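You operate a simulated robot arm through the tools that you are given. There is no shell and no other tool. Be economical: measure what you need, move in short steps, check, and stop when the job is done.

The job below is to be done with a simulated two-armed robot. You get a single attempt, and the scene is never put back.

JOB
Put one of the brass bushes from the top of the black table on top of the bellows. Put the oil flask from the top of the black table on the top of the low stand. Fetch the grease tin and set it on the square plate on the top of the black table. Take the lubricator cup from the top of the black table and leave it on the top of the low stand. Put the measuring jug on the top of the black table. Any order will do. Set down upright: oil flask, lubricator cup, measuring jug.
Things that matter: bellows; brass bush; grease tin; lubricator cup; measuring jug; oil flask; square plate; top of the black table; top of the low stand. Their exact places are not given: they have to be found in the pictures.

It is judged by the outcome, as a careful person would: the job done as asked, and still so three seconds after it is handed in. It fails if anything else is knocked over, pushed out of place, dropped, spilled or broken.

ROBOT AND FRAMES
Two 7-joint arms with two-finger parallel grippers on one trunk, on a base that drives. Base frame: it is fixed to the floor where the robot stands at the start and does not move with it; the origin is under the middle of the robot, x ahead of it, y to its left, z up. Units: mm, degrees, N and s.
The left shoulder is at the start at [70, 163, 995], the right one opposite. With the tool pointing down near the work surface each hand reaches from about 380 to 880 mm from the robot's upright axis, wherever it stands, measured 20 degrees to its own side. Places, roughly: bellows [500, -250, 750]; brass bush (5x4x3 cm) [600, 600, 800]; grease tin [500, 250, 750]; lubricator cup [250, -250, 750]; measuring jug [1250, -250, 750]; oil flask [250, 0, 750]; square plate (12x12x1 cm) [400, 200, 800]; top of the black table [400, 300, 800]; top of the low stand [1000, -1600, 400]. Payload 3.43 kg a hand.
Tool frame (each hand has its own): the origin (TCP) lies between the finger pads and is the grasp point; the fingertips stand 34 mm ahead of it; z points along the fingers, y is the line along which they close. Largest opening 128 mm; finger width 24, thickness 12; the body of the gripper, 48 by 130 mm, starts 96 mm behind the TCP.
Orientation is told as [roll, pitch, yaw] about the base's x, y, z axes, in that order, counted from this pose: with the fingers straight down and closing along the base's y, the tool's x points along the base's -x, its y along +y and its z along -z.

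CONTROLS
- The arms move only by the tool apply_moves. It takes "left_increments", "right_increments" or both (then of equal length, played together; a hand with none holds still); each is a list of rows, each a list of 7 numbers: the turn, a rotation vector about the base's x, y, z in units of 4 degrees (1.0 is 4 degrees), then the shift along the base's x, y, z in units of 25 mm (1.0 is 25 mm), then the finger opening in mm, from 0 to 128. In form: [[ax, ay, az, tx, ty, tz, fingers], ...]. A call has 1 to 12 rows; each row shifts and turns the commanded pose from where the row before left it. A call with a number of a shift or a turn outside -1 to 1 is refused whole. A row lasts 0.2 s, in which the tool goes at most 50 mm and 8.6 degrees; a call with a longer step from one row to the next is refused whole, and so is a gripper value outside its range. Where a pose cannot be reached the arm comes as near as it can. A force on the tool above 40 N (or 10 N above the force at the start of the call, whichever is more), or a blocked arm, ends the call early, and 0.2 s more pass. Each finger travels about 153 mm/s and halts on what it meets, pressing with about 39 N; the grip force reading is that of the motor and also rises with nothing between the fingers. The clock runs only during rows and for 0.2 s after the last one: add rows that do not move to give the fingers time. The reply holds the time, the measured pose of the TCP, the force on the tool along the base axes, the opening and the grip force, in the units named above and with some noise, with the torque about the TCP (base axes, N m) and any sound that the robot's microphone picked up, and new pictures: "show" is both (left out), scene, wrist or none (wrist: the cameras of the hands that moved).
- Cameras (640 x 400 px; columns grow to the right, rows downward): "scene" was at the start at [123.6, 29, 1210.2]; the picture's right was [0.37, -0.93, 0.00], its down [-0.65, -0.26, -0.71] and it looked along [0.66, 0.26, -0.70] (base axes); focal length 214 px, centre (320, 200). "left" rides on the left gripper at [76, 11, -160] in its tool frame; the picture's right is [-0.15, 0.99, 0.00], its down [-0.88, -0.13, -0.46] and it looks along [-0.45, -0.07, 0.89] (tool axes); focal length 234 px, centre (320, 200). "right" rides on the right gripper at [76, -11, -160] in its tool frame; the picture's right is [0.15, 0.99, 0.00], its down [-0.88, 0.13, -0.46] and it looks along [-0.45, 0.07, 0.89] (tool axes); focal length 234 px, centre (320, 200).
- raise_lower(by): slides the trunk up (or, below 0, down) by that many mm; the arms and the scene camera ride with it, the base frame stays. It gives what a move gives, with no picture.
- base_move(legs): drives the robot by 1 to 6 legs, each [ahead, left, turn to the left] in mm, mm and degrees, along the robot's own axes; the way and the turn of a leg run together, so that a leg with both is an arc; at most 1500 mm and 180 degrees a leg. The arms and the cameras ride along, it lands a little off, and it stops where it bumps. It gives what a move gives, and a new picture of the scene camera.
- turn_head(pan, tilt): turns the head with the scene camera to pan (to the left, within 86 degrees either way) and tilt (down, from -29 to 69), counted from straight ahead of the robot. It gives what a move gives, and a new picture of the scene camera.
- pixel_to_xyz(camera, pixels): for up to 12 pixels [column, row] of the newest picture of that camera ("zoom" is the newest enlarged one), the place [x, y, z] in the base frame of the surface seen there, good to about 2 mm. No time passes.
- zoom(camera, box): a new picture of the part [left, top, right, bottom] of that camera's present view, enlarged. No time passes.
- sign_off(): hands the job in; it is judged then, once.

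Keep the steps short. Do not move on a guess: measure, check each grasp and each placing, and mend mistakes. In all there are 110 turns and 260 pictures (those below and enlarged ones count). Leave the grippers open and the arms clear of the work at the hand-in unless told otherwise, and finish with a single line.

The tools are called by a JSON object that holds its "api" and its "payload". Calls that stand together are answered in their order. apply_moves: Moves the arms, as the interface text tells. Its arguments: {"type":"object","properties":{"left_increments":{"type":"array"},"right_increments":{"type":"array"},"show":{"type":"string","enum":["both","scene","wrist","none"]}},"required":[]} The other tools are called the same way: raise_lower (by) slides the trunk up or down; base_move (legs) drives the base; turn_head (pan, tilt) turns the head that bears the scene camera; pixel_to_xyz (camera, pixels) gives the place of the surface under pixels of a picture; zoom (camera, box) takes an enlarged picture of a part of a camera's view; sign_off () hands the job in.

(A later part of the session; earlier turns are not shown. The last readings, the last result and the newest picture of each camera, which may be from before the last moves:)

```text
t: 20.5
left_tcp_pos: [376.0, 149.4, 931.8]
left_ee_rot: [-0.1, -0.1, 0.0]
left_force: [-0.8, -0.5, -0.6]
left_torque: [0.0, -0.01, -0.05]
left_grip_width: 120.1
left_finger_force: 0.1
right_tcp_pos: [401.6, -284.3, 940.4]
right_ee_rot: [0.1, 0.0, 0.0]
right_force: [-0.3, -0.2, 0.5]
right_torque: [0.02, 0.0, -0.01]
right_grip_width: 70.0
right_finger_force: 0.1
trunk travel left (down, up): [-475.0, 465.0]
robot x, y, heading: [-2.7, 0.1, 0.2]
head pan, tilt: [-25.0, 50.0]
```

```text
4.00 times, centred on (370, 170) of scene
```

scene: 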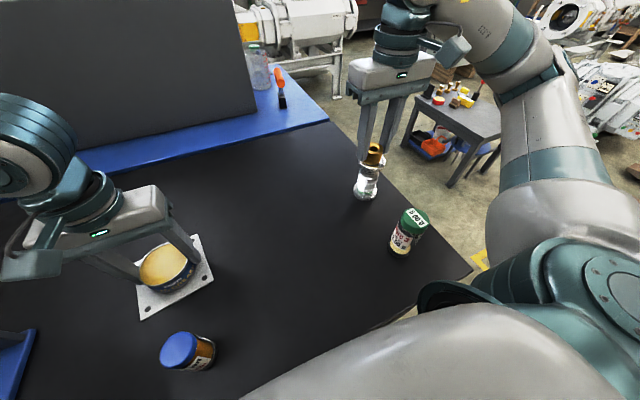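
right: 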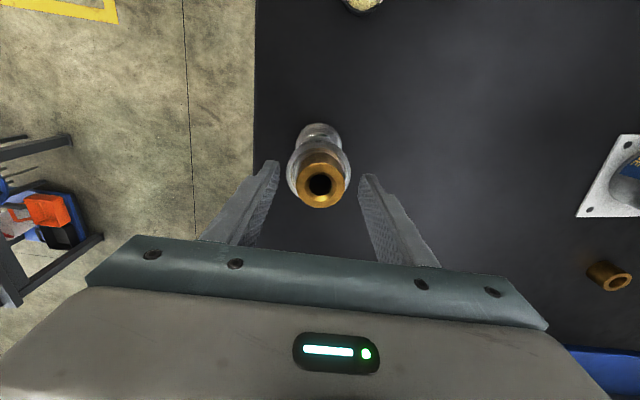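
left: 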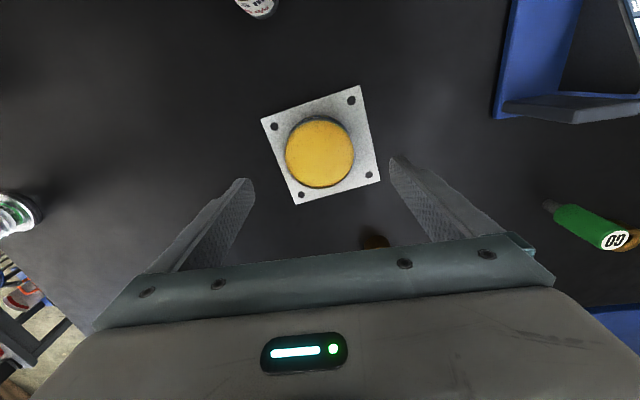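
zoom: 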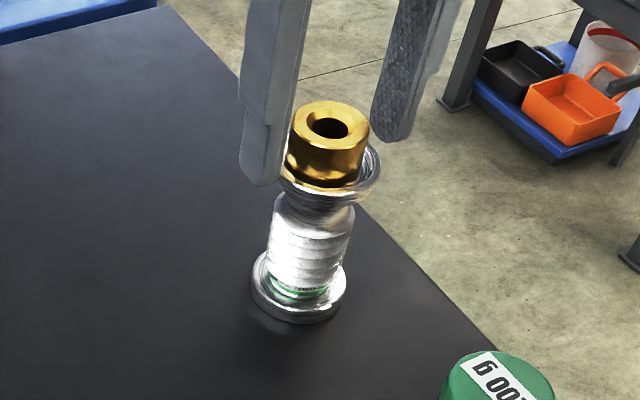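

Bush stands on the bellows, tin on the plate. Raise both hands well clear.

{"api": "apply_moves", "payload": {"left_increments": [[0, 0, 0, 0, 0, 1, 120], [0, 0, 0, 0, 0, 1, 120], [0, 0, 0, 0, 0, 1, 120], [0, 0, 0, 0, 0, 1, 120], [0, 0, 0, 0, 0, 1, 120], [0, 0, 0, 0, 0, 0, 120]], "right_increments": [[0, 0, 0, 0, 0, 0.5, 70], [0, 0, 0, 0, 0, 1, 70], [0, 0, 0, 0, 0, 1, 70], [0, 0, 0, 0, 0, 1, 70], [0, 0, 0, 0, 0, 1, 70], [0, 0, 0, 0, 0, 1, 110]], "show": "none"}}

{"api": "base_move", "payload": {"legs": [[-300, 0, 0]]}}

{"api": "turn_head", "payload": {"pan": 0, "tilt": 50}}

{"api": "turn_head", "payload": {"pan": -75, "tilt": 20}}

```text
t: 21.9
left_tcp_pos: [374.6, 150.3, 1055.1]
left_ee_rot: [0.0, -0.1, 0.1]
left_force: [0.4, 0.6, -0.1]
left_torque: [-0.03, 0.03, -0.02]
left_grip_width: 120.0
left_finger_force: 0.0
right_tcp_pos: [402.5, -282.6, 1078.3]
right_ee_rot: [0.0, 0.0, 0.0]
right_force: [-0.6, -0.3, 0.0]
right_torque: [-0.01, 0.02, -0.05]
right_grip_width: 109.9
right_finger_force: 0.0
trunk travel left (down, up): [-475.0, 465.0]
robot x, y, heading: [1.6, 2.2, -0.1]
head pan, tilt: [-25.0, 50.0]
```

```text
t: 24.0
left_tcp_pos: [74.8, 150.0, 1054.6]
left_ee_rot: [0.0, -0.1, -0.1]
left_force: [0.1, -0.4, 0.1]
left_torque: [-0.01, -0.03, 0.0]
left_grip_width: 120.0
left_finger_force: 0.1
right_tcp_pos: [100.1, -283.7, 1078.2]
right_ee_rot: [0.1, 0.0, -0.2]
right_force: [-0.9, 0.5, 0.6]
right_torque: [0.05, -0.02, 0.01]
right_grip_width: 109.8
right_finger_force: 0.0
trunk travel left (down, up): [-475.0, 465.0]
robot x, y, heading: [-296.0, 0.9, -0.3]
head pan, tilt: [-25.0, 50.0]
```

scene: 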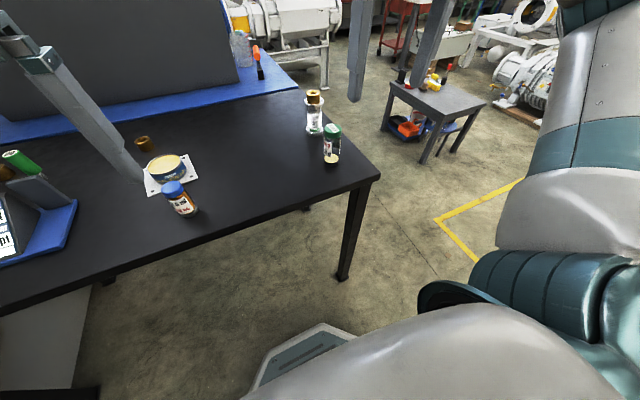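

```text
t: 24.9
left_tcp_pos: [75.1, 150.0, 1055.8]
left_ee_rot: [0.0, 0.0, -0.1]
left_force: [0.0, 1.1, 0.3]
left_torque: [0.0, 0.0, 0.01]
left_grip_width: 120.1
left_finger_force: 0.1
right_tcp_pos: [101.9, -284.9, 1076.4]
right_ee_rot: [0.1, 0.1, -0.2]
right_force: [0.2, -0.3, 0.2]
right_torque: [-0.01, -0.03, -0.04]
right_grip_width: 110.2
right_finger_force: 0.1
trunk travel left (down, up): [-475.0, 465.0]
robot x, y, heading: [-297.6, -1.2, -0.3]
head pan, tilt: [0.0, 50.0]
```

scene: 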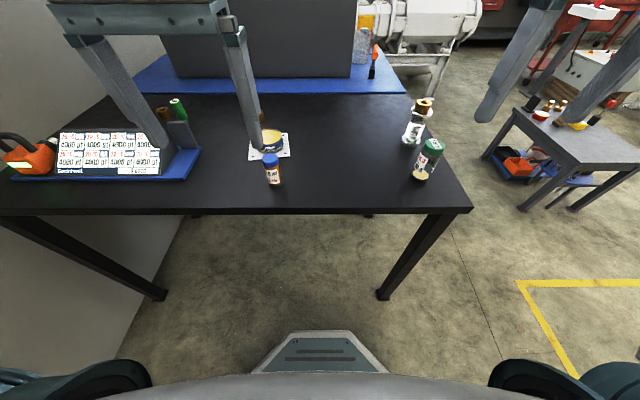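

```text
t: 26.3
left_tcp_pos: [76.0, 149.3, 1055.1]
left_ee_rot: [0.1, -0.1, -0.1]
left_force: [-0.5, 0.3, 0.2]
left_torque: [0.0, 0.0, 0.0]
left_grip_width: 120.3
left_finger_force: 0.0
right_tcp_pos: [100.9, -283.7, 1077.5]
right_ee_rot: [0.0, 0.0, -0.2]
right_force: [-0.7, -0.1, 0.3]
right_torque: [0.01, 0.01, -0.01]
right_grip_width: 110.1
right_finger_force: 0.1
trunk travel left (down, up): [-475.0, 465.0]
robot x, y, heading: [-304.5, 0.8, -0.1]
head pan, tilt: [-75.0, 20.0]
```

scene: 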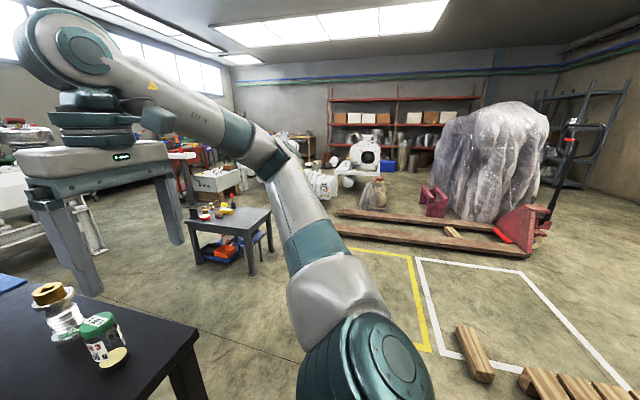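

Look at the stand closely and measure it.

{"api": "zoom", "payload": {"camera": "scene", "box": [170, 180, 290, 290]}}

{"api": "pixel_to_xyz", "payload": {"camera": "scene", "pixels": [[192, 221], [249, 234], [271, 209], [232, 203], [240, 222], [260, 212], [200, 260], [248, 270], [225, 226]]}}

{"api": "turn_head", "payload": {"pan": -5, "tilt": 55}}

{"api": "zoom", "payload": {"camera": "scene", "box": [220, 60, 460, 210]}}

```text
3.64 times, centred on (230, 235) of scene
```

zoom: 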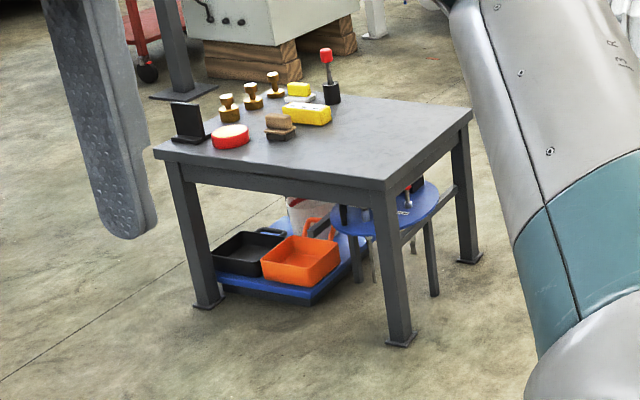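

```text
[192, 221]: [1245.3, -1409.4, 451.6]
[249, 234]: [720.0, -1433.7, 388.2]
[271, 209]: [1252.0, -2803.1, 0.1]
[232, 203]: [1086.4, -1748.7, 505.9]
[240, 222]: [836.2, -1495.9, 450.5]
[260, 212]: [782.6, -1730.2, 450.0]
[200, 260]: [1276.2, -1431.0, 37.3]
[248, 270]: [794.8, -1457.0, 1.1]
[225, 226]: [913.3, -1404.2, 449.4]
```

```text
t: 27.7
left_tcp_pos: [76.0, 150.5, 1055.1]
left_ee_rot: [0.0, 0.0, -0.1]
left_force: [1.0, 0.4, -0.1]
left_torque: [0.05, 0.01, -0.03]
left_grip_width: 120.0
left_finger_force: 0.1
right_tcp_pos: [100.4, -284.1, 1077.8]
right_ee_rot: [0.0, 0.1, -0.2]
right_force: [0.4, 0.3, -1.0]
right_torque: [0.0, -0.01, -0.03]
right_grip_width: 110.0
right_finger_force: 0.1
trunk travel left (down, up): [-475.0, 465.0]
robot x, y, heading: [-299.6, -2.4, -0.3]
head pan, tilt: [-5.0, 55.0]
```

scene: 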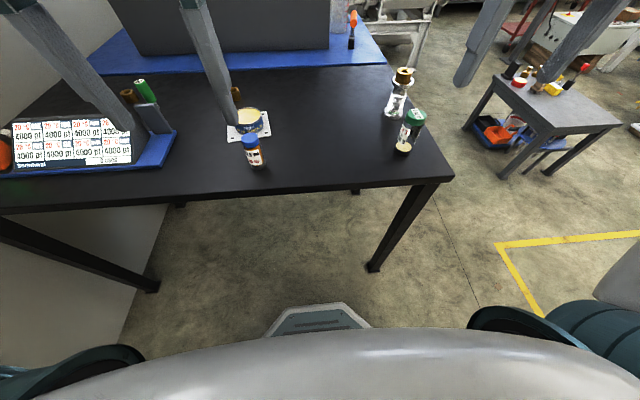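

```text
2.67 times, centred on (340, 135) of scene
```

zoom: 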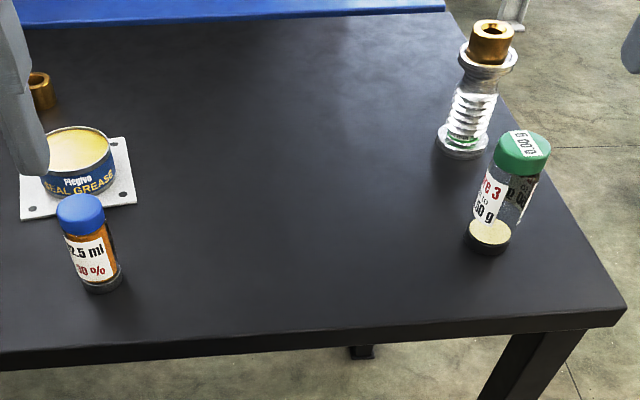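

{"api": "zoom", "payload": {"camera": "left", "box": [0, 0, 640, 400]}}

{"api": "zoom", "payload": {"camera": "right", "box": [0, 0, 640, 400]}}

{"api": "pixel_to_xyz", "payload": {"camera": "scene", "pixels": [[250, 137], [242, 139], [259, 137], [415, 116], [406, 116], [424, 118], [258, 166], [403, 152]]}}

```text
1.00 times, centred on (320, 200) of left (not enlarged: the box is as wide or as high as the picture)
```

zoom: 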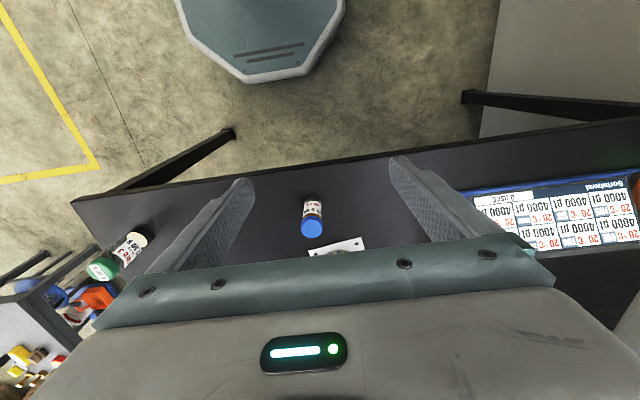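

```text
1.00 times, centred on (320, 200) of right (not enlarged: the box is as wide or as high as the picture)
```

zoom: 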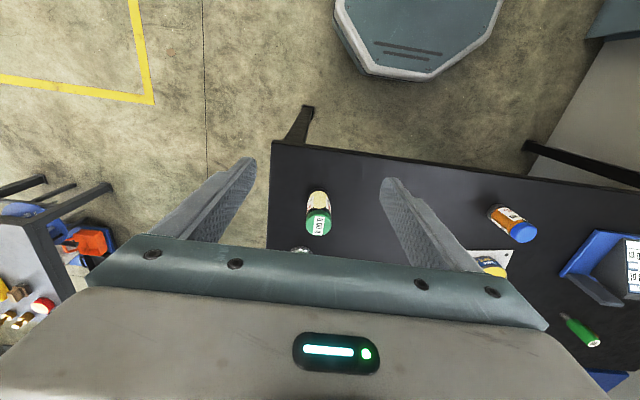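

```text
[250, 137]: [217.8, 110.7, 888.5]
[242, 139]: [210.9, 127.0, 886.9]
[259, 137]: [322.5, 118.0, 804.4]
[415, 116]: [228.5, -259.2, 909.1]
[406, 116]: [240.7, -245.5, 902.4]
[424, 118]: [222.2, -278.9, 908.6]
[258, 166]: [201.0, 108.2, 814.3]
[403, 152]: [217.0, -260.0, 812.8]
```

{"api": "pixel_to_xyz", "payload": {"camera": "left", "pixels": [[312, 228], [301, 228], [322, 228], [312, 218], [312, 236]]}}

{"api": "pixel_to_xyz", "payload": {"camera": "right", "pixels": [[319, 221], [306, 221], [331, 221], [319, 210], [319, 233], [515, 234]]}}

```text
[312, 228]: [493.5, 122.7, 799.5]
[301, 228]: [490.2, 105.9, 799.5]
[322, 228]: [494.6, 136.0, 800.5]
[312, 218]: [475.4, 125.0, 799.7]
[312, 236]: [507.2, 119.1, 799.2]
```

```text
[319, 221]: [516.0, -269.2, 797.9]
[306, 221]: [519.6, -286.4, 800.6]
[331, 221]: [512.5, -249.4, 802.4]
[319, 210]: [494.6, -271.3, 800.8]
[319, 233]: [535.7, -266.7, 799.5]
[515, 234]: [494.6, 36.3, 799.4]
```

Bring the hands over the flask and the cup, still above, and look with the wrist cameras.

{"api": "apply_moves", "payload": {"left_increments": [[0, 0, 0, 0.913, -0.26, -0.367, 120], [0, 0, 0, 0.913, -0.26, -0.367, 120], [0, 0, 0, 0.913, -0.26, -0.367, 120], [0, 0, 0, 0.913, -0.26, -0.367, 120], [0, 0, 0, 0.913, -0.26, -0.367, 120], [0, 0, 0, 0.913, -0.26, -0.367, 90], [0, 0, 0, 0, 0, 0, 90]], "right_increments": [[0, 0, 0, 0.837, 0.147, -0.45, 110], [0, 0, 0, 0.837, 0.147, -0.45, 110], [0, 0, 0, 0.837, 0.147, -0.45, 110], [0, 0, 0, 0.837, 0.147, -0.45, 110], [0, 0, 0, 0.837, 0.147, -0.45, 110], [0, 0, 0, 0.837, 0.147, -0.45, 100], [0, 0, 0, 0, 0, 0, 100]], "show": "both"}}

```text
t: 29.3
left_tcp_pos: [207.2, 134.1, 1008.6]
left_ee_rot: [-0.1, 0.0, 0.0]
left_force: [-0.2, 0.4, 0.2]
left_torque: [-0.01, 0.01, -0.01]
left_grip_width: 89.7
left_finger_force: 0.0
left hand out of reach, approached as far as the arm can: row 5, 6
right_tcp_pos: [226.0, -261.7, 1010.7]
right_ee_rot: [0.0, 0.1, -0.2]
right_force: [-0.3, -0.1, 0.7]
right_torque: [0.03, 0.0, 0.01]
right_grip_width: 100.0
right_finger_force: 0.1
trunk travel left (down, up): [-475.0, 465.0]
robot x, y, heading: [-300.0, -1.0, -0.2]
head pan, tilt: [-5.0, 55.0]
```

scene: 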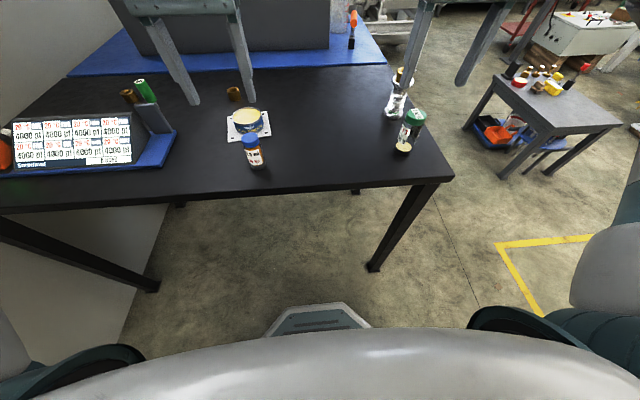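
right: 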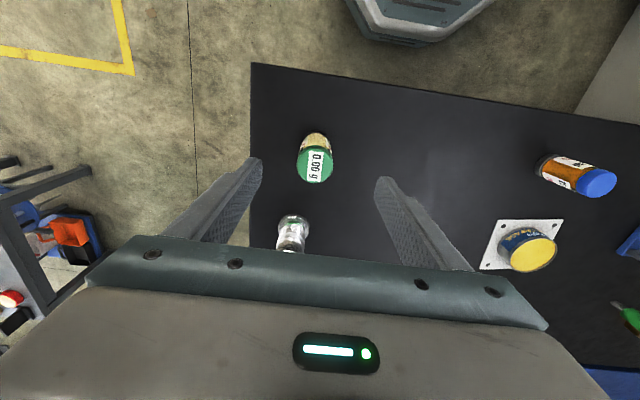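
left: 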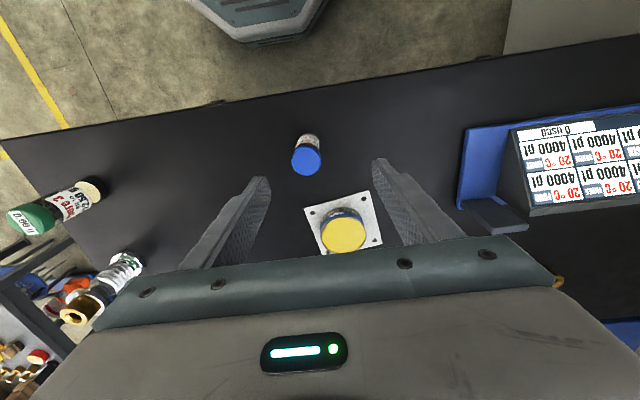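

{"api": "pixel_to_xyz", "payload": {"camera": "left", "pixels": [[306, 161], [292, 161], [320, 161], [306, 149], [306, 174]]}}

{"api": "pixel_to_xyz", "payload": {"camera": "right", "pixels": [[315, 166], [298, 166], [332, 166], [315, 152], [315, 181], [291, 228], [299, 175], [330, 175]]}}

```text
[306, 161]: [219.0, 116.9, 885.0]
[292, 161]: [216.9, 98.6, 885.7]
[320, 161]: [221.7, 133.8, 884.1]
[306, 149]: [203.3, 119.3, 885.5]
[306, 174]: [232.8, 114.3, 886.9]
```

```text
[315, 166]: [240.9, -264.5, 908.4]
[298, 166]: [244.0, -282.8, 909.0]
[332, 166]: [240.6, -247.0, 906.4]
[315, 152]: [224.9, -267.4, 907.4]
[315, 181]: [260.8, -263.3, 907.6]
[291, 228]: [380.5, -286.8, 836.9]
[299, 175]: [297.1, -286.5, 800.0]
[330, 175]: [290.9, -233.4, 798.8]
```

Cup centre (242, −265), flask (218, 116). Right hand: align, descend to z≈862 and grip the cup.

{"api": "apply_moves", "payload": {"right_increments": [[0, 0, 0, 0.66, -0.13, 0, 100], [0, 0, 0, 0, 0, -0.99, 100], [0, 0, 0, 0, 0, -0.99, 100], [0, 0, 0, 0, 0, -0.99, 100], [0, 0, 0, 0, 0, -0.99, 100], [0, 0, 0, 0, 0, -0.99, 100], [0, 0, 0, 0, 0, -0.99, 100], [0, 0, 0, 0, 0, 0, 100], [0, 0, 0, 0, 0, 0, 70]], "show": "both"}}

```text
t: 31.3
left_tcp_pos: [207.6, 133.2, 1009.3]
left_ee_rot: [0.0, 0.0, -0.1]
left_force: [0.7, -0.5, 0.4]
left_torque: [-0.02, 0.04, 0.01]
left_grip_width: 90.1
left_finger_force: 0.1
right_tcp_pos: [243.0, -265.7, 860.2]
right_ee_rot: [0.0, 0.0, -0.2]
right_force: [0.3, -0.3, 0.5]
right_torque: [-0.01, 0.02, 0.0]
right_grip_width: 69.9
right_finger_force: 0.0
trunk travel left (down, up): [-475.0, 465.0]
robot x, y, heading: [-301.1, -2.3, -0.3]
head pan, tilt: [-5.0, 55.0]
```

scene: 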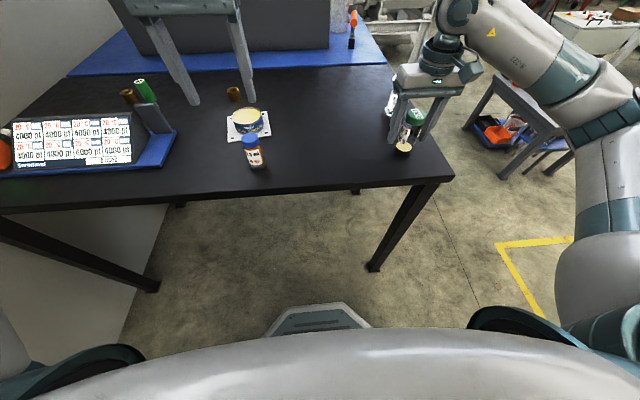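
right: 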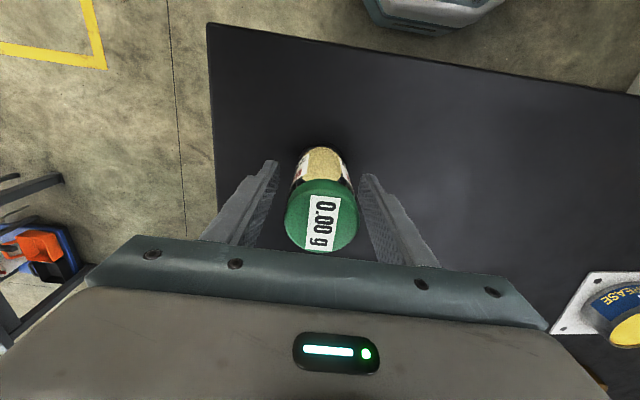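

Aligned between the fingers. Close and lift slightly.

{"api": "apply_moves", "payload": {"right_increments": [[0, 0, 0, 0, 0, 0, 30], [0, 0, 0, 0, 0, 0, 30], [0, 0, 0, 0, 0, 0, 30], [0, 0, 0, 0, 0, 0.4, 30], [0, 0, 0, 0, 0, 0.8, 30], [0, 0, 0, 0, 0, 0.8, 30], [0, 0, 0, 0, 0, 0, 30]], "show": "both"}}

```text
t: 32.9
left_tcp_pos: [208.1, 132.9, 1009.6]
left_ee_rot: [0.0, 0.0, -0.2]
left_force: [-0.2, 0.5, -0.3]
left_torque: [0.0, 0.01, -0.02]
left_grip_width: 90.0
left_finger_force: 0.0
right_tcp_pos: [242.3, -263.6, 910.5]
right_ee_rot: [0.0, 0.1, -0.2]
right_force: [0.0, -0.5, -1.3]
right_torque: [-0.01, 0.01, 0.0]
right_grip_width: 42.5
right_finger_force: 39.0
trunk travel left (down, up): [-475.0, 465.0]
robot x, y, heading: [-296.4, 0.1, -0.2]
head pan, tilt: [-5.0, 55.0]
```

scene: 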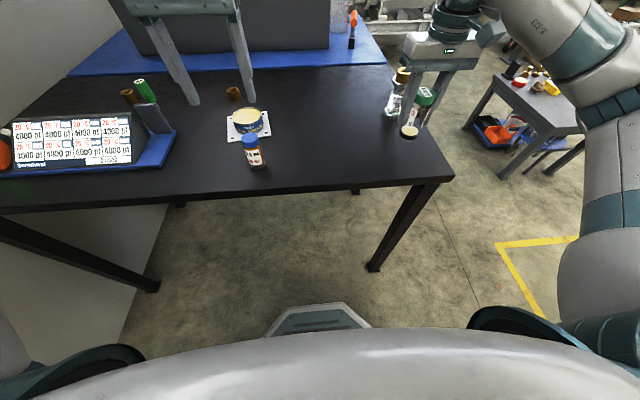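
right: 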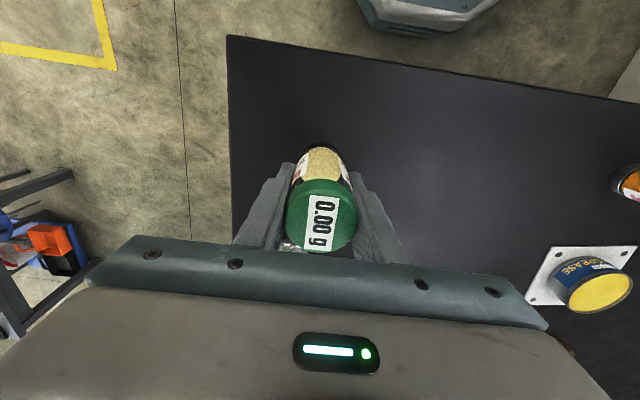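

Cup is held. Raise it more, then shift the base 110 mm right so the left hand can reach the flask.

{"api": "apply_moves", "payload": {"right_increments": [[0, 0, 0, 0, 0, 0.8, 30], [0, 0, 0, 0, 0, 0.8, 30], [0, 0, 0, 0, 0, 0.8, 30], [0, 0, 0, 0, 0, 0.8, 30], [0, 0, 0, 0, 0, 0, 30]], "show": "none"}}

{"api": "base_move", "payload": {"legs": [[0, -110, 0]]}}

```text
t: 34.1
left_tcp_pos: [207.9, 132.7, 1009.0]
left_ee_rot: [0.0, 0.0, -0.1]
left_force: [0.7, 0.1, 0.2]
left_torque: [0.03, 0.02, -0.03]
left_grip_width: 90.0
left_finger_force: 0.0
right_tcp_pos: [243.8, -264.5, 990.2]
right_ee_rot: [0.0, 0.2, -0.2]
right_force: [-0.3, -0.1, -2.7]
right_torque: [-0.02, -0.01, 0.02]
right_grip_width: 42.4
right_finger_force: 38.7
trunk travel left (down, up): [-475.0, 465.0]
robot x, y, heading: [-296.6, -1.7, -0.1]
head pan, tilt: [-5.0, 55.0]
```

```text
t: 35.3
left_tcp_pos: [206.8, 20.2, 1008.9]
left_ee_rot: [0.0, 0.0, -0.1]
left_force: [0.0, -0.3, 0.0]
left_torque: [0.04, -0.01, 0.0]
left_grip_width: 90.0
left_finger_force: 0.1
right_tcp_pos: [243.4, -377.5, 990.4]
right_ee_rot: [0.0, 0.0, -0.2]
right_force: [-0.5, 0.0, -0.3]
right_torque: [0.03, -0.01, 0.01]
right_grip_width: 42.3
right_finger_force: 39.0
trunk travel left (down, up): [-475.0, 465.0]
robot x, y, heading: [-299.9, -110.7, -0.1]
head pan, tilt: [-5.0, 55.0]
```

scene: 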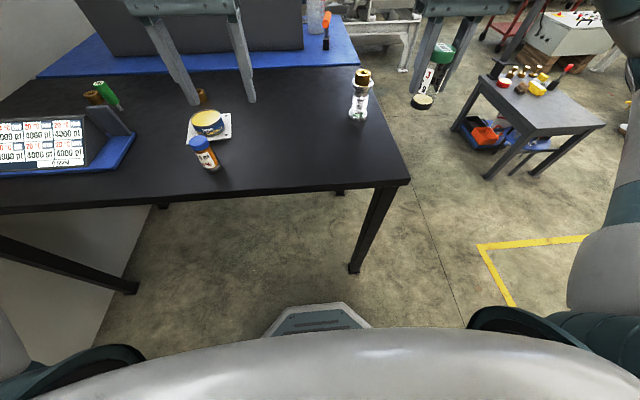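

{"api": "apply_moves", "payload": {"left_increments": [[0, 0, 0, 0.11, 0.96, 0, 90], [0, 0, 0, 0.11, 0.96, 0, 90], [0, 0, 0, 0.11, 0.96, 0, 90], [0, 0, 0, 0.11, 0.96, 0, 90], [0, 0, 0, 0, 0, -0.4, 90]], "show": "wrist"}}

```text
t: 36.5
left_tcp_pos: [218.1, 118.4, 998.3]
left_ee_rot: [0.0, 0.0, 0.0]
left_force: [0.0, 0.5, 0.0]
left_torque: [0.0, 0.03, -0.03]
left_grip_width: 90.0
left_finger_force: 0.0
right_tcp_pos: [244.0, -376.3, 988.2]
right_ee_rot: [0.0, 0.1, -0.2]
right_force: [0.0, -0.7, -0.9]
right_torque: [0.01, 0.03, -0.02]
right_grip_width: 42.2
right_finger_force: 38.8
trunk travel left (down, up): [-475.0, 465.0]
robot x, y, heading: [-302.1, -111.2, -0.1]
head pan, tilt: [-5.0, 55.0]
```

left: 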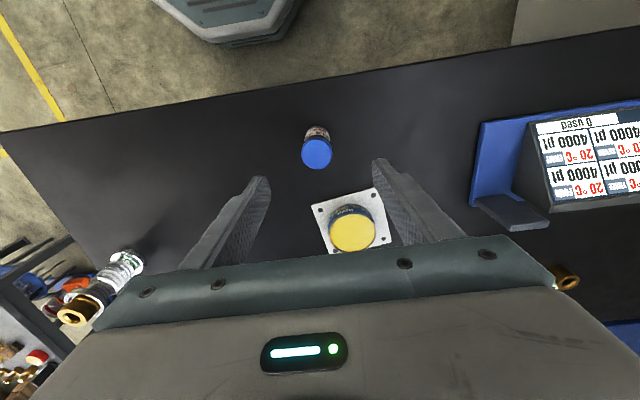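

{"api": "pixel_to_xyz", "payload": {"camera": "left", "pixels": [[317, 154], [302, 154], [331, 154], [317, 142], [317, 167]]}}

```text
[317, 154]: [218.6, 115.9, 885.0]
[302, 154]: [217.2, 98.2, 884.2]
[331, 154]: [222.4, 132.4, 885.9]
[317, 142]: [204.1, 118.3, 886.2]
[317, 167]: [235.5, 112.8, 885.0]
```

Flask centre (219, 116). Descend to z≈850 and close.

{"api": "apply_moves", "payload": {"left_increments": [[0, 0, 0, 0.05, -0.09, 0, 90], [0, 0, 0, 0, 0, -0.987, 90], [0, 0, 0, 0, 0, -0.987, 90], [0, 0, 0, 0, 0, -0.987, 90], [0, 0, 0, 0, 0, -0.987, 90], [0, 0, 0, 0, 0, -0.987, 90], [0, 0, 0, 0, 0, -0.987, 90], [0, 0, 0, 0, 0, 0, 90], [0, 0, 0, 0, 0, 0, 28], [0, 0, 0, 0, 0, 0, 28], [0, 0, 0, 0, 0, 0, 28]], "show": "wrist"}}

```text
t: 38.9
left_tcp_pos: [219.0, 116.0, 851.5]
left_ee_rot: [-0.1, -0.1, -0.1]
left_force: [-0.3, 0.2, 1.8]
left_torque: [0.0, 0.02, 0.0]
left_grip_width: 36.5
left_finger_force: 39.3
right_tcp_pos: [243.6, -376.3, 991.4]
right_ee_rot: [0.1, 0.1, -0.2]
right_force: [0.6, 0.1, -1.4]
right_torque: [-0.01, 0.03, 0.02]
right_grip_width: 42.6
right_finger_force: 38.9
trunk travel left (down, up): [-475.0, 465.0]
robot x, y, heading: [-301.5, -110.3, -0.2]
head pan, tilt: [-5.0, 55.0]
```

left: 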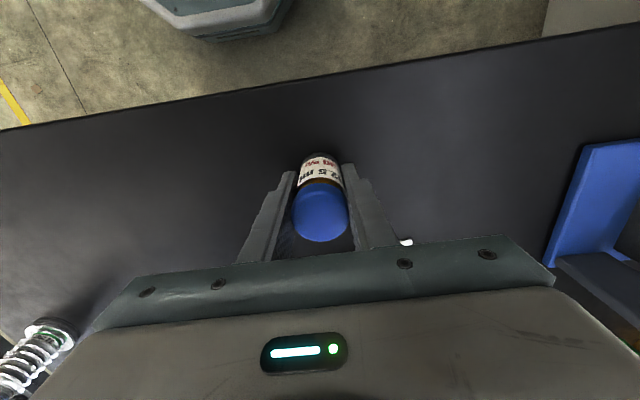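

Gripped (36.5 mm). Lift 150 mm.

{"api": "apply_moves", "payload": {"left_increments": [[0, 0, 0, 0, 0, 0.5, 28], [0, 0, 0, 0, 0, 0.9, 28], [0, 0, 0, 0, 0, 0.9, 28], [0, 0, 0, 0, 0, 0.9, 28], [0, 0, 0, 0, 0, 0.9, 28], [0, 0, 0, 0, 0, 0.9, 28], [0, 0, 0, 0, 0, 0.9, 28], [0, 0, 0, 0, 0, 0, 28]], "show": "both"}}

```text
t: 40.7
left_tcp_pos: [220.0, 113.8, 999.1]
left_ee_rot: [0.0, 0.0, -0.1]
left_force: [-0.4, -0.4, -1.2]
left_torque: [-0.01, -0.01, 0.02]
left_grip_width: 36.6
left_finger_force: 39.6
right_tcp_pos: [243.6, -375.5, 989.8]
right_ee_rot: [0.0, 0.0, -0.2]
right_force: [-1.3, 0.1, -1.9]
right_torque: [0.03, 0.02, 0.0]
right_grip_width: 42.7
right_finger_force: 39.2
trunk travel left (down, up): [-475.0, 465.0]
robot x, y, heading: [-301.3, -113.0, -0.1]
head pan, tilt: [-5.0, 55.0]
```

scene: 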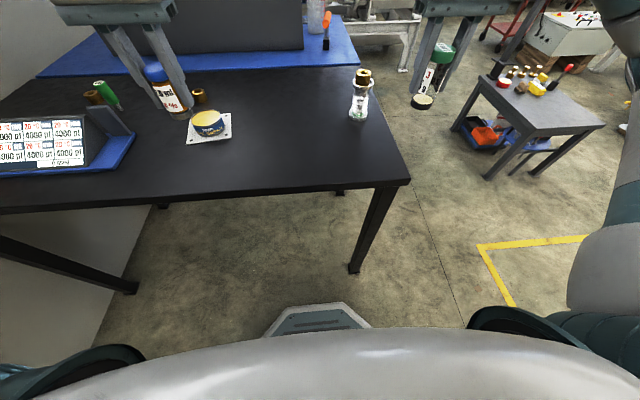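
left: 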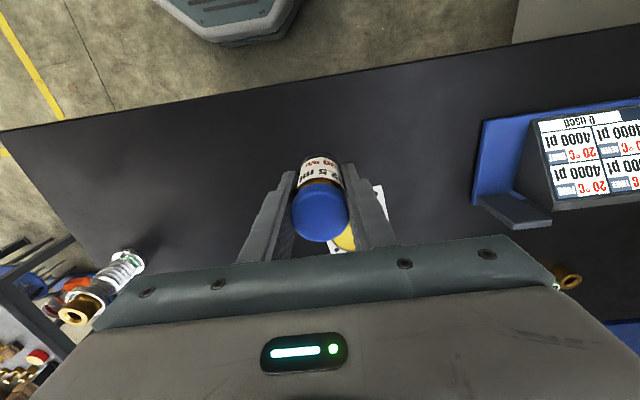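

Both held. Back off 250 mm and look right along the drive path.

{"api": "base_move", "payload": {"legs": [[-250, 0, 0]]}}

{"api": "turn_head", "payload": {"pan": -80, "tilt": 40}}

```text
t: 42.6
left_tcp_pos: [-31.9, 117.5, 999.1]
left_ee_rot: [0.0, 0.1, 0.0]
left_force: [-0.4, 0.4, -0.3]
left_torque: [0.0, -0.05, -0.01]
left_grip_width: 36.7
left_finger_force: 39.1
right_tcp_pos: [-7.2, -373.7, 990.1]
right_ee_rot: [0.0, 0.0, 0.0]
right_force: [-0.3, -0.8, -1.3]
right_torque: [0.01, -0.02, 0.03]
right_grip_width: 42.4
right_finger_force: 38.8
trunk travel left (down, up): [-475.0, 465.0]
robot x, y, heading: [-550.6, -106.1, 0.1]
head pan, tilt: [-5.0, 55.0]
```

scene: 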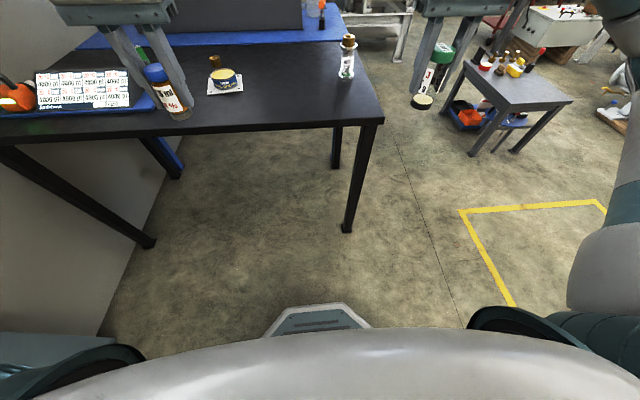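

```text
t: 44.0
left_tcp_pos: [-31.5, 117.2, 999.3]
left_ee_rot: [-0.1, 0.0, 0.1]
left_force: [0.3, 0.3, -1.7]
left_torque: [0.02, -0.04, 0.01]
left_grip_width: 36.5
left_finger_force: 38.7
right_tcp_pos: [-7.8, -374.1, 989.2]
right_ee_rot: [0.0, -0.1, 0.0]
right_force: [-0.2, 0.4, -0.1]
right_torque: [0.0, 0.0, -0.01]
right_grip_width: 42.6
right_finger_force: 38.7
trunk travel left (down, up): [-475.0, 465.0]
robot x, y, heading: [-548.7, -106.8, 0.1]
head pan, tilt: [-80.0, 40.0]
```

scene: 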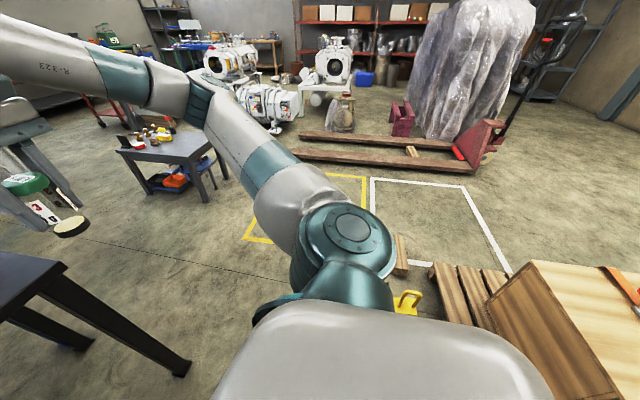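

{"api": "pixel_to_xyz", "payload": {"camera": "scene", "pixels": [[402, 250], [404, 305], [450, 290], [398, 272], [540, 290], [405, 235], [435, 265], [212, 170], [300, 160], [470, 322]]}}

```text
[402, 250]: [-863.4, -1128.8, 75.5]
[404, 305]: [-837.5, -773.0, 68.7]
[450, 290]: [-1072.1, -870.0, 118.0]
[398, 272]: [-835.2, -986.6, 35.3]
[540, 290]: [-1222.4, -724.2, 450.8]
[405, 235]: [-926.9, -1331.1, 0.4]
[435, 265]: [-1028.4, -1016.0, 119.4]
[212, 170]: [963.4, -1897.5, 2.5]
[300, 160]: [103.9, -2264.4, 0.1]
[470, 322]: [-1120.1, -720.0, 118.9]
```

Floor obstacles are behind-right at x<−830, so I'll drive forward-right diagonally, stopping short of the stand.

{"api": "base_move", "payload": {"legs": [[250, -500, 0], [450, -970, 0]]}}

{"api": "turn_head", "payload": {"pan": 0, "tilt": 45}}

```text
t: 52.3
left_tcp_pos: [648.4, -1375.3, 998.1]
left_ee_rot: [-0.1, -0.1, -1.8]
left_force: [0.7, 0.1, -1.5]
left_torque: [0.01, 0.02, 0.04]
left_grip_width: 36.4
left_finger_force: 39.4
right_tcp_pos: [657.7, -1866.4, 989.3]
right_ee_rot: [0.0, 0.0, -1.9]
right_force: [0.7, 1.5, -1.2]
right_torque: [0.01, 0.01, 0.01]
right_grip_width: 42.5
right_finger_force: 38.8
trunk travel left (down, up): [-475.0, 465.0]
robot x, y, heading: [120.4, -1587.0, -1.9]
head pan, tilt: [-80.0, 40.0]
```

scene: 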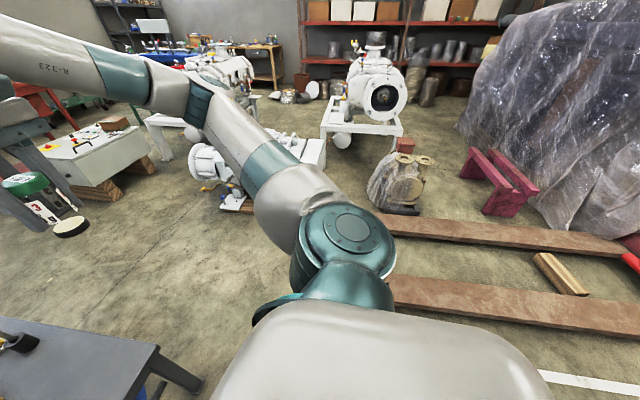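

```text
t: 53.8
left_tcp_pos: [648.3, -1375.4, 998.6]
left_ee_rot: [0.0, 0.0, -1.9]
left_force: [-0.5, -0.2, -0.8]
left_torque: [0.02, -0.02, 0.0]
left_grip_width: 36.7
left_finger_force: 39.6
right_tcp_pos: [657.6, -1866.9, 990.5]
right_ee_rot: [0.0, 0.0, -1.8]
right_force: [0.5, -0.4, -0.5]
right_torque: [0.02, -0.03, -0.01]
right_grip_width: 42.3
right_finger_force: 38.3
trunk travel left (down, up): [-475.0, 465.0]
robot x, y, heading: [123.2, -1585.7, -1.8]
head pan, tilt: [0.0, 45.0]
```

scene: 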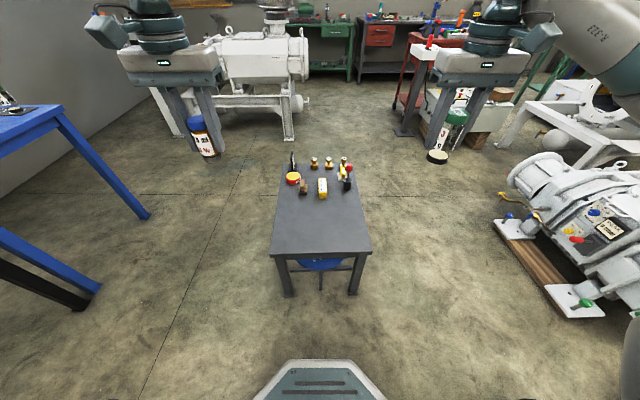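

Centred in front of the stand. Measure its top.

{"api": "pixel_to_xyz", "payload": {"camera": "scene", "pixels": [[273, 253], [369, 251], [281, 180], [354, 180], [320, 230], [303, 195], [322, 195], [346, 188], [300, 225], [345, 225]]}}

{"api": "zoom", "payload": {"camera": "scene", "box": [250, 140, 390, 300]}}

```text
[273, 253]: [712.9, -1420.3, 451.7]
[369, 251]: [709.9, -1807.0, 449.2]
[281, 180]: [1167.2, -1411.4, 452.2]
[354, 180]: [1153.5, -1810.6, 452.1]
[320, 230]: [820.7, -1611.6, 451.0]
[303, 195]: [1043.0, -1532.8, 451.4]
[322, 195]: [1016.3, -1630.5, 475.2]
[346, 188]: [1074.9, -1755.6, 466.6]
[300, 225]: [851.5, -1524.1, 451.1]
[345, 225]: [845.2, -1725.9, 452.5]
```

```text
2.50 times, centred on (320, 220) of scene
```

zoom: 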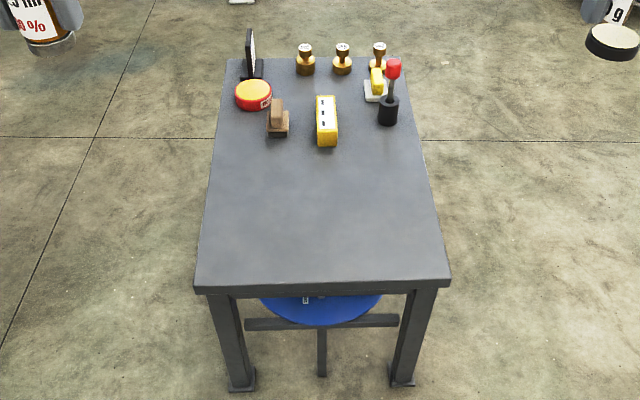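

Lower the trunk 380 mm, then drive ahead 140 mm with a small heading correction.

{"api": "raise_lower", "payload": {"by": -380}}

{"api": "base_move", "payload": {"legs": [[140, 0, 1.8]]}}

```text
t: 57.5
left_tcp_pos: [649.0, -1375.1, 618.7]
left_ee_rot: [0.0, 0.0, -1.8]
left_force: [0.0, 0.7, -1.8]
left_torque: [0.0, 0.01, -0.02]
left_grip_width: 36.6
left_finger_force: 39.0
right_tcp_pos: [657.6, -1866.2, 610.0]
right_ee_rot: [-0.1, 0.0, -1.9]
right_force: [-0.5, 0.5, -2.8]
right_torque: [0.0, -0.01, -0.02]
right_grip_width: 42.4
right_finger_force: 38.8
trunk travel left (down, up): [-95.0, 845.0]
robot x, y, heading: [122.8, -1590.5, -1.9]
head pan, tilt: [0.0, 45.0]
```

```text
t: 58.8
left_tcp_pos: [780.2, -1360.0, 618.7]
left_ee_rot: [0.1, 0.0, 0.3]
left_force: [0.7, -0.7, -0.9]
left_torque: [-0.02, 0.03, -0.01]
left_grip_width: 36.8
left_finger_force: 39.0
right_tcp_pos: [808.5, -1850.4, 610.1]
right_ee_rot: [0.1, 0.0, 0.2]
right_force: [-0.4, 0.0, 0.9]
right_torque: [0.04, 0.0, 0.03]
right_grip_width: 42.8
right_finger_force: 38.8
trunk travel left (down, up): [-95.0, 845.0]
robot x, y, heading: [260.0, -1587.3, 0.2]
head pan, tilt: [0.0, 45.0]
```

scene: 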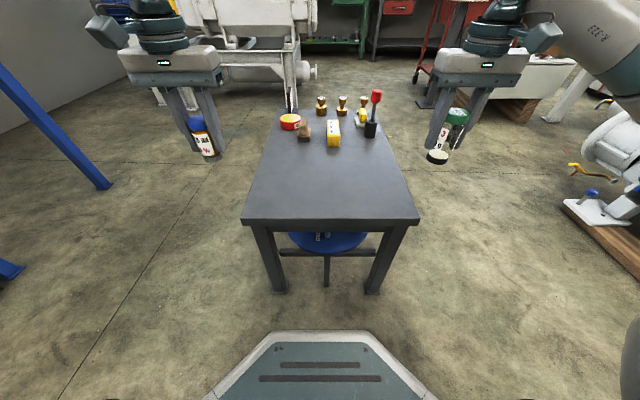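

Move both inward over the stand, dropping 50 mm.

{"api": "apply_moves", "payload": {"left_increments": [[0, 0, 0, 0.36, -0.96, -0.4, 28], [0, 0, 0, 0.36, -0.96, -0.4, 28], [0, 0, 0, 0.36, -0.96, -0.4, 28], [0, 0, 0, 0.36, -0.96, -0.4, 28], [0, 0, 0, 0.36, -0.96, -0.4, 28], [0, 0, 0, 0, 0, 0, 28]], "right_increments": [[0, 0, 0, 0.13, 0.8, -0.4, 30], [0, 0, 0, 0.13, 0.8, -0.4, 30], [0, 0, 0, 0.13, 0.8, -0.4, 30], [0, 0, 0, 0.13, 0.8, -0.4, 30], [0, 0, 0, 0.13, 0.8, -0.4, 30], [0, 0, 0, 0, 0, 0, 30]], "show": "both"}}

```text
t: 60.2
left_tcp_pos: [812.0, -1445.4, 579.0]
left_ee_rot: [-0.1, 0.0, 0.3]
left_force: [0.6, 0.7, -0.9]
left_torque: [0.01, -0.04, -0.03]
left_grip_width: 36.6
left_finger_force: 39.3
left hand out of reach, approached as far as the arm can: row 4, 5
right_tcp_pos: [821.4, -1750.9, 560.3]
right_ee_rot: [0.0, 0.2, 0.1]
right_force: [-0.8, 0.1, -1.5]
right_torque: [0.0, -0.01, -0.03]
right_grip_width: 42.5
right_finger_force: 39.2
trunk travel left (down, up): [-95.0, 845.0]
robot x, y, heading: [262.9, -1587.2, 0.1]
head pan, tilt: [0.0, 45.0]
```

scene: 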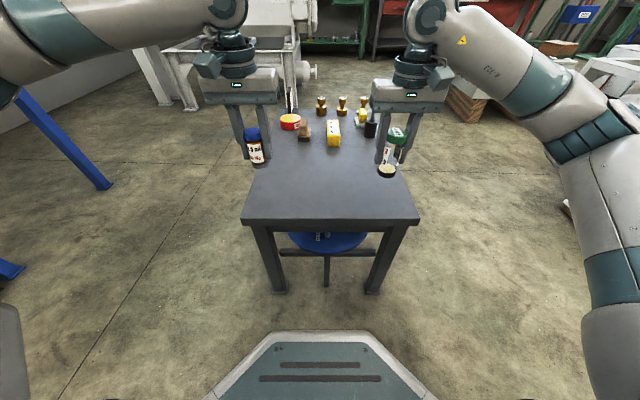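
right: 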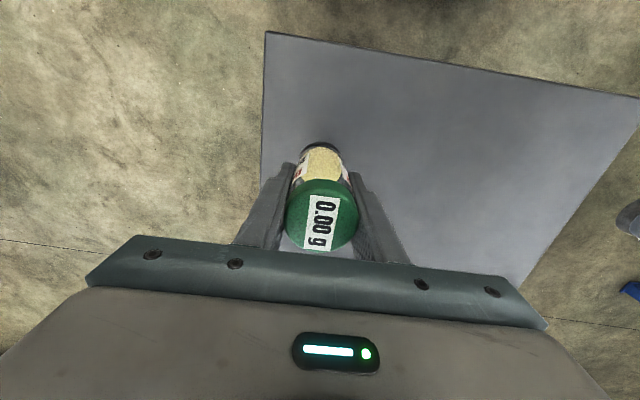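
left: 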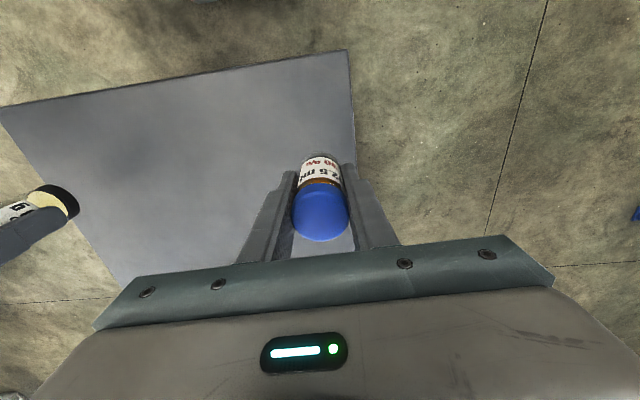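

Place the cup first: lower the right hand to just above the top (contact expected at TCP z≈511).

{"api": "apply_moves", "payload": {"right_increments": [[0, 0, 0, 0, 0, -0.6, 30], [0, 0, 0, 0, 0, -0.6, 30], [0, 0, 0, 0, 0, -0.6, 30], [0, 0, 0, 0, 0, -0.06, 30], [0, 0, 0, 0, 0, -0.04, 30], [0, 0, 0, 0, 0, 0, 30]], "show": "none"}}

```text
t: 61.6
left_tcp_pos: [811.8, -1446.1, 579.8]
left_ee_rot: [-0.2, -0.1, 0.3]
left_force: [0.1, -0.4, -1.3]
left_torque: [-0.03, -0.05, 0.01]
left_grip_width: 36.4
left_finger_force: 39.3
right_tcp_pos: [822.4, -1749.6, 512.5]
right_ee_rot: [0.0, 0.0, 0.2]
right_force: [0.3, -0.6, -1.8]
right_torque: [-0.01, -0.02, -0.01]
right_grip_width: 42.7
right_finger_force: 39.1
trunk travel left (down, up): [-95.0, 845.0]
robot x, y, heading: [262.3, -1588.2, 0.2]
head pan, tilt: [0.0, 45.0]
```

{"api": "apply_moves", "payload": {"right_increments": [[0, 0, 0, 0, 0, -0.04, 30], [0, 0, 0, 0, 0, -0.04, 30], [0, 0, 0, 0, 0, 0, 30]], "show": "none"}}

```text
t: 62.4
left_tcp_pos: [811.5, -1446.2, 578.8]
left_ee_rot: [-0.2, -0.2, 0.3]
left_force: [0.5, -0.5, -1.4]
left_torque: [0.0, -0.02, -0.02]
left_grip_width: 36.3
left_finger_force: 39.3
right_tcp_pos: [822.3, -1749.6, 511.0]
right_ee_rot: [0.0, -0.1, 0.2]
right_force: [0.3, -0.4, -0.4]
right_torque: [0.01, -0.02, 0.0]
right_grip_width: 42.2
right_finger_force: 38.7
trunk travel left (down, up): [-95.0, 845.0]
robot x, y, heading: [263.4, -1589.4, 0.3]
head pan, tilt: [0.0, 45.0]
```

{"api": "apply_moves", "payload": {"right_increments": [[0, 0, 0, 0, 0, -0.03, 30], [0, 0, 0, 0, 0, -0.03, 30], [0, 0, 0, 0, 0, 0, 30]], "show": "wrist"}}

```text
t: 63.2
left_tcp_pos: [812.2, -1446.2, 580.4]
left_ee_rot: [-0.1, -0.2, 0.3]
left_force: [-0.1, -0.6, -1.3]
left_torque: [-0.01, -0.02, 0.03]
left_grip_width: 36.5
left_finger_force: 39.0
right_tcp_pos: [822.2, -1749.5, 509.9]
right_ee_rot: [-0.1, 0.0, 0.1]
right_force: [-1.0, -2.1, 8.8]
right_torque: [-0.12, 0.24, 0.03]
right_grip_width: 42.4
right_finger_force: 38.7
trunk travel left (down, up): [-95.0, 845.0]
robot x, y, heading: [262.2, -1588.6, 0.2]
head pan, tilt: [0.0, 45.0]
```

right: 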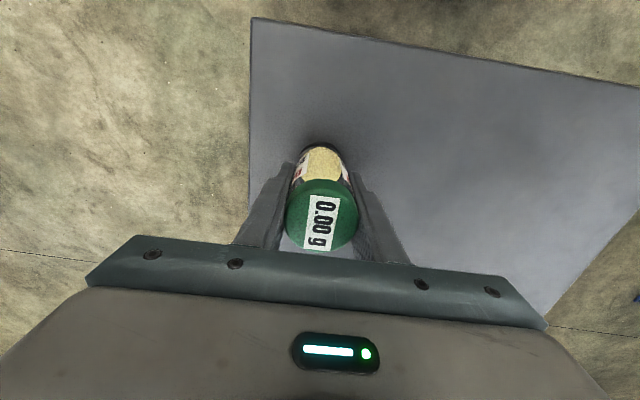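

Contact (9 N). Open the fingers and raise straight up.

{"api": "apply_moves", "payload": {"right_increments": [[0, 0, 0, 0, 0, 0, 55], [0, 0, 0, 0, 0, 0, 75], [0, 0, 0, 0, 0, 0, 75], [0, 0, 0, 0, 0, 0.5, 75], [0, 0, 0, 0, 0, 1, 75], [0, 0, 0, 0, 0, 1, 75], [0, 0, 0, 0, 0, 1, 75], [0, 0, 0, 0, 0, 1, 75], [0, 0, 0, 0, 0, 1, 75], [0, 0, 0, 0, 0, 1, 75]], "show": "both"}}

```text
t: 65.4
left_tcp_pos: [813.3, -1444.6, 580.7]
left_ee_rot: [-0.2, 0.0, 0.3]
left_force: [0.1, 0.0, -1.2]
left_torque: [0.01, 0.03, -0.02]
left_grip_width: 36.4
left_finger_force: 38.8
right_tcp_pos: [820.8, -1751.6, 674.6]
right_ee_rot: [0.0, 0.0, 0.3]
right_force: [-0.3, -0.2, 0.8]
right_torque: [-0.02, 0.0, -0.03]
right_grip_width: 75.1
right_finger_force: 0.2
trunk travel left (down, up): [-95.0, 845.0]
robot x, y, heading: [265.6, -1591.9, 0.1]
head pan, tilt: [0.0, 45.0]
```

scene: 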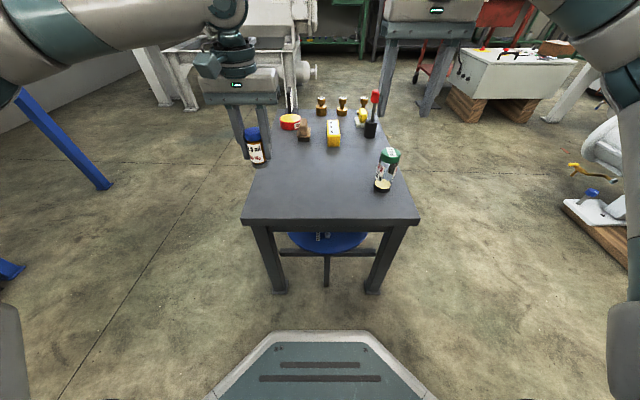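
right: 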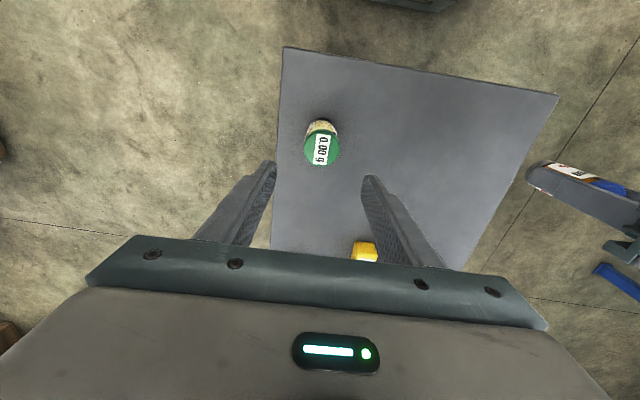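

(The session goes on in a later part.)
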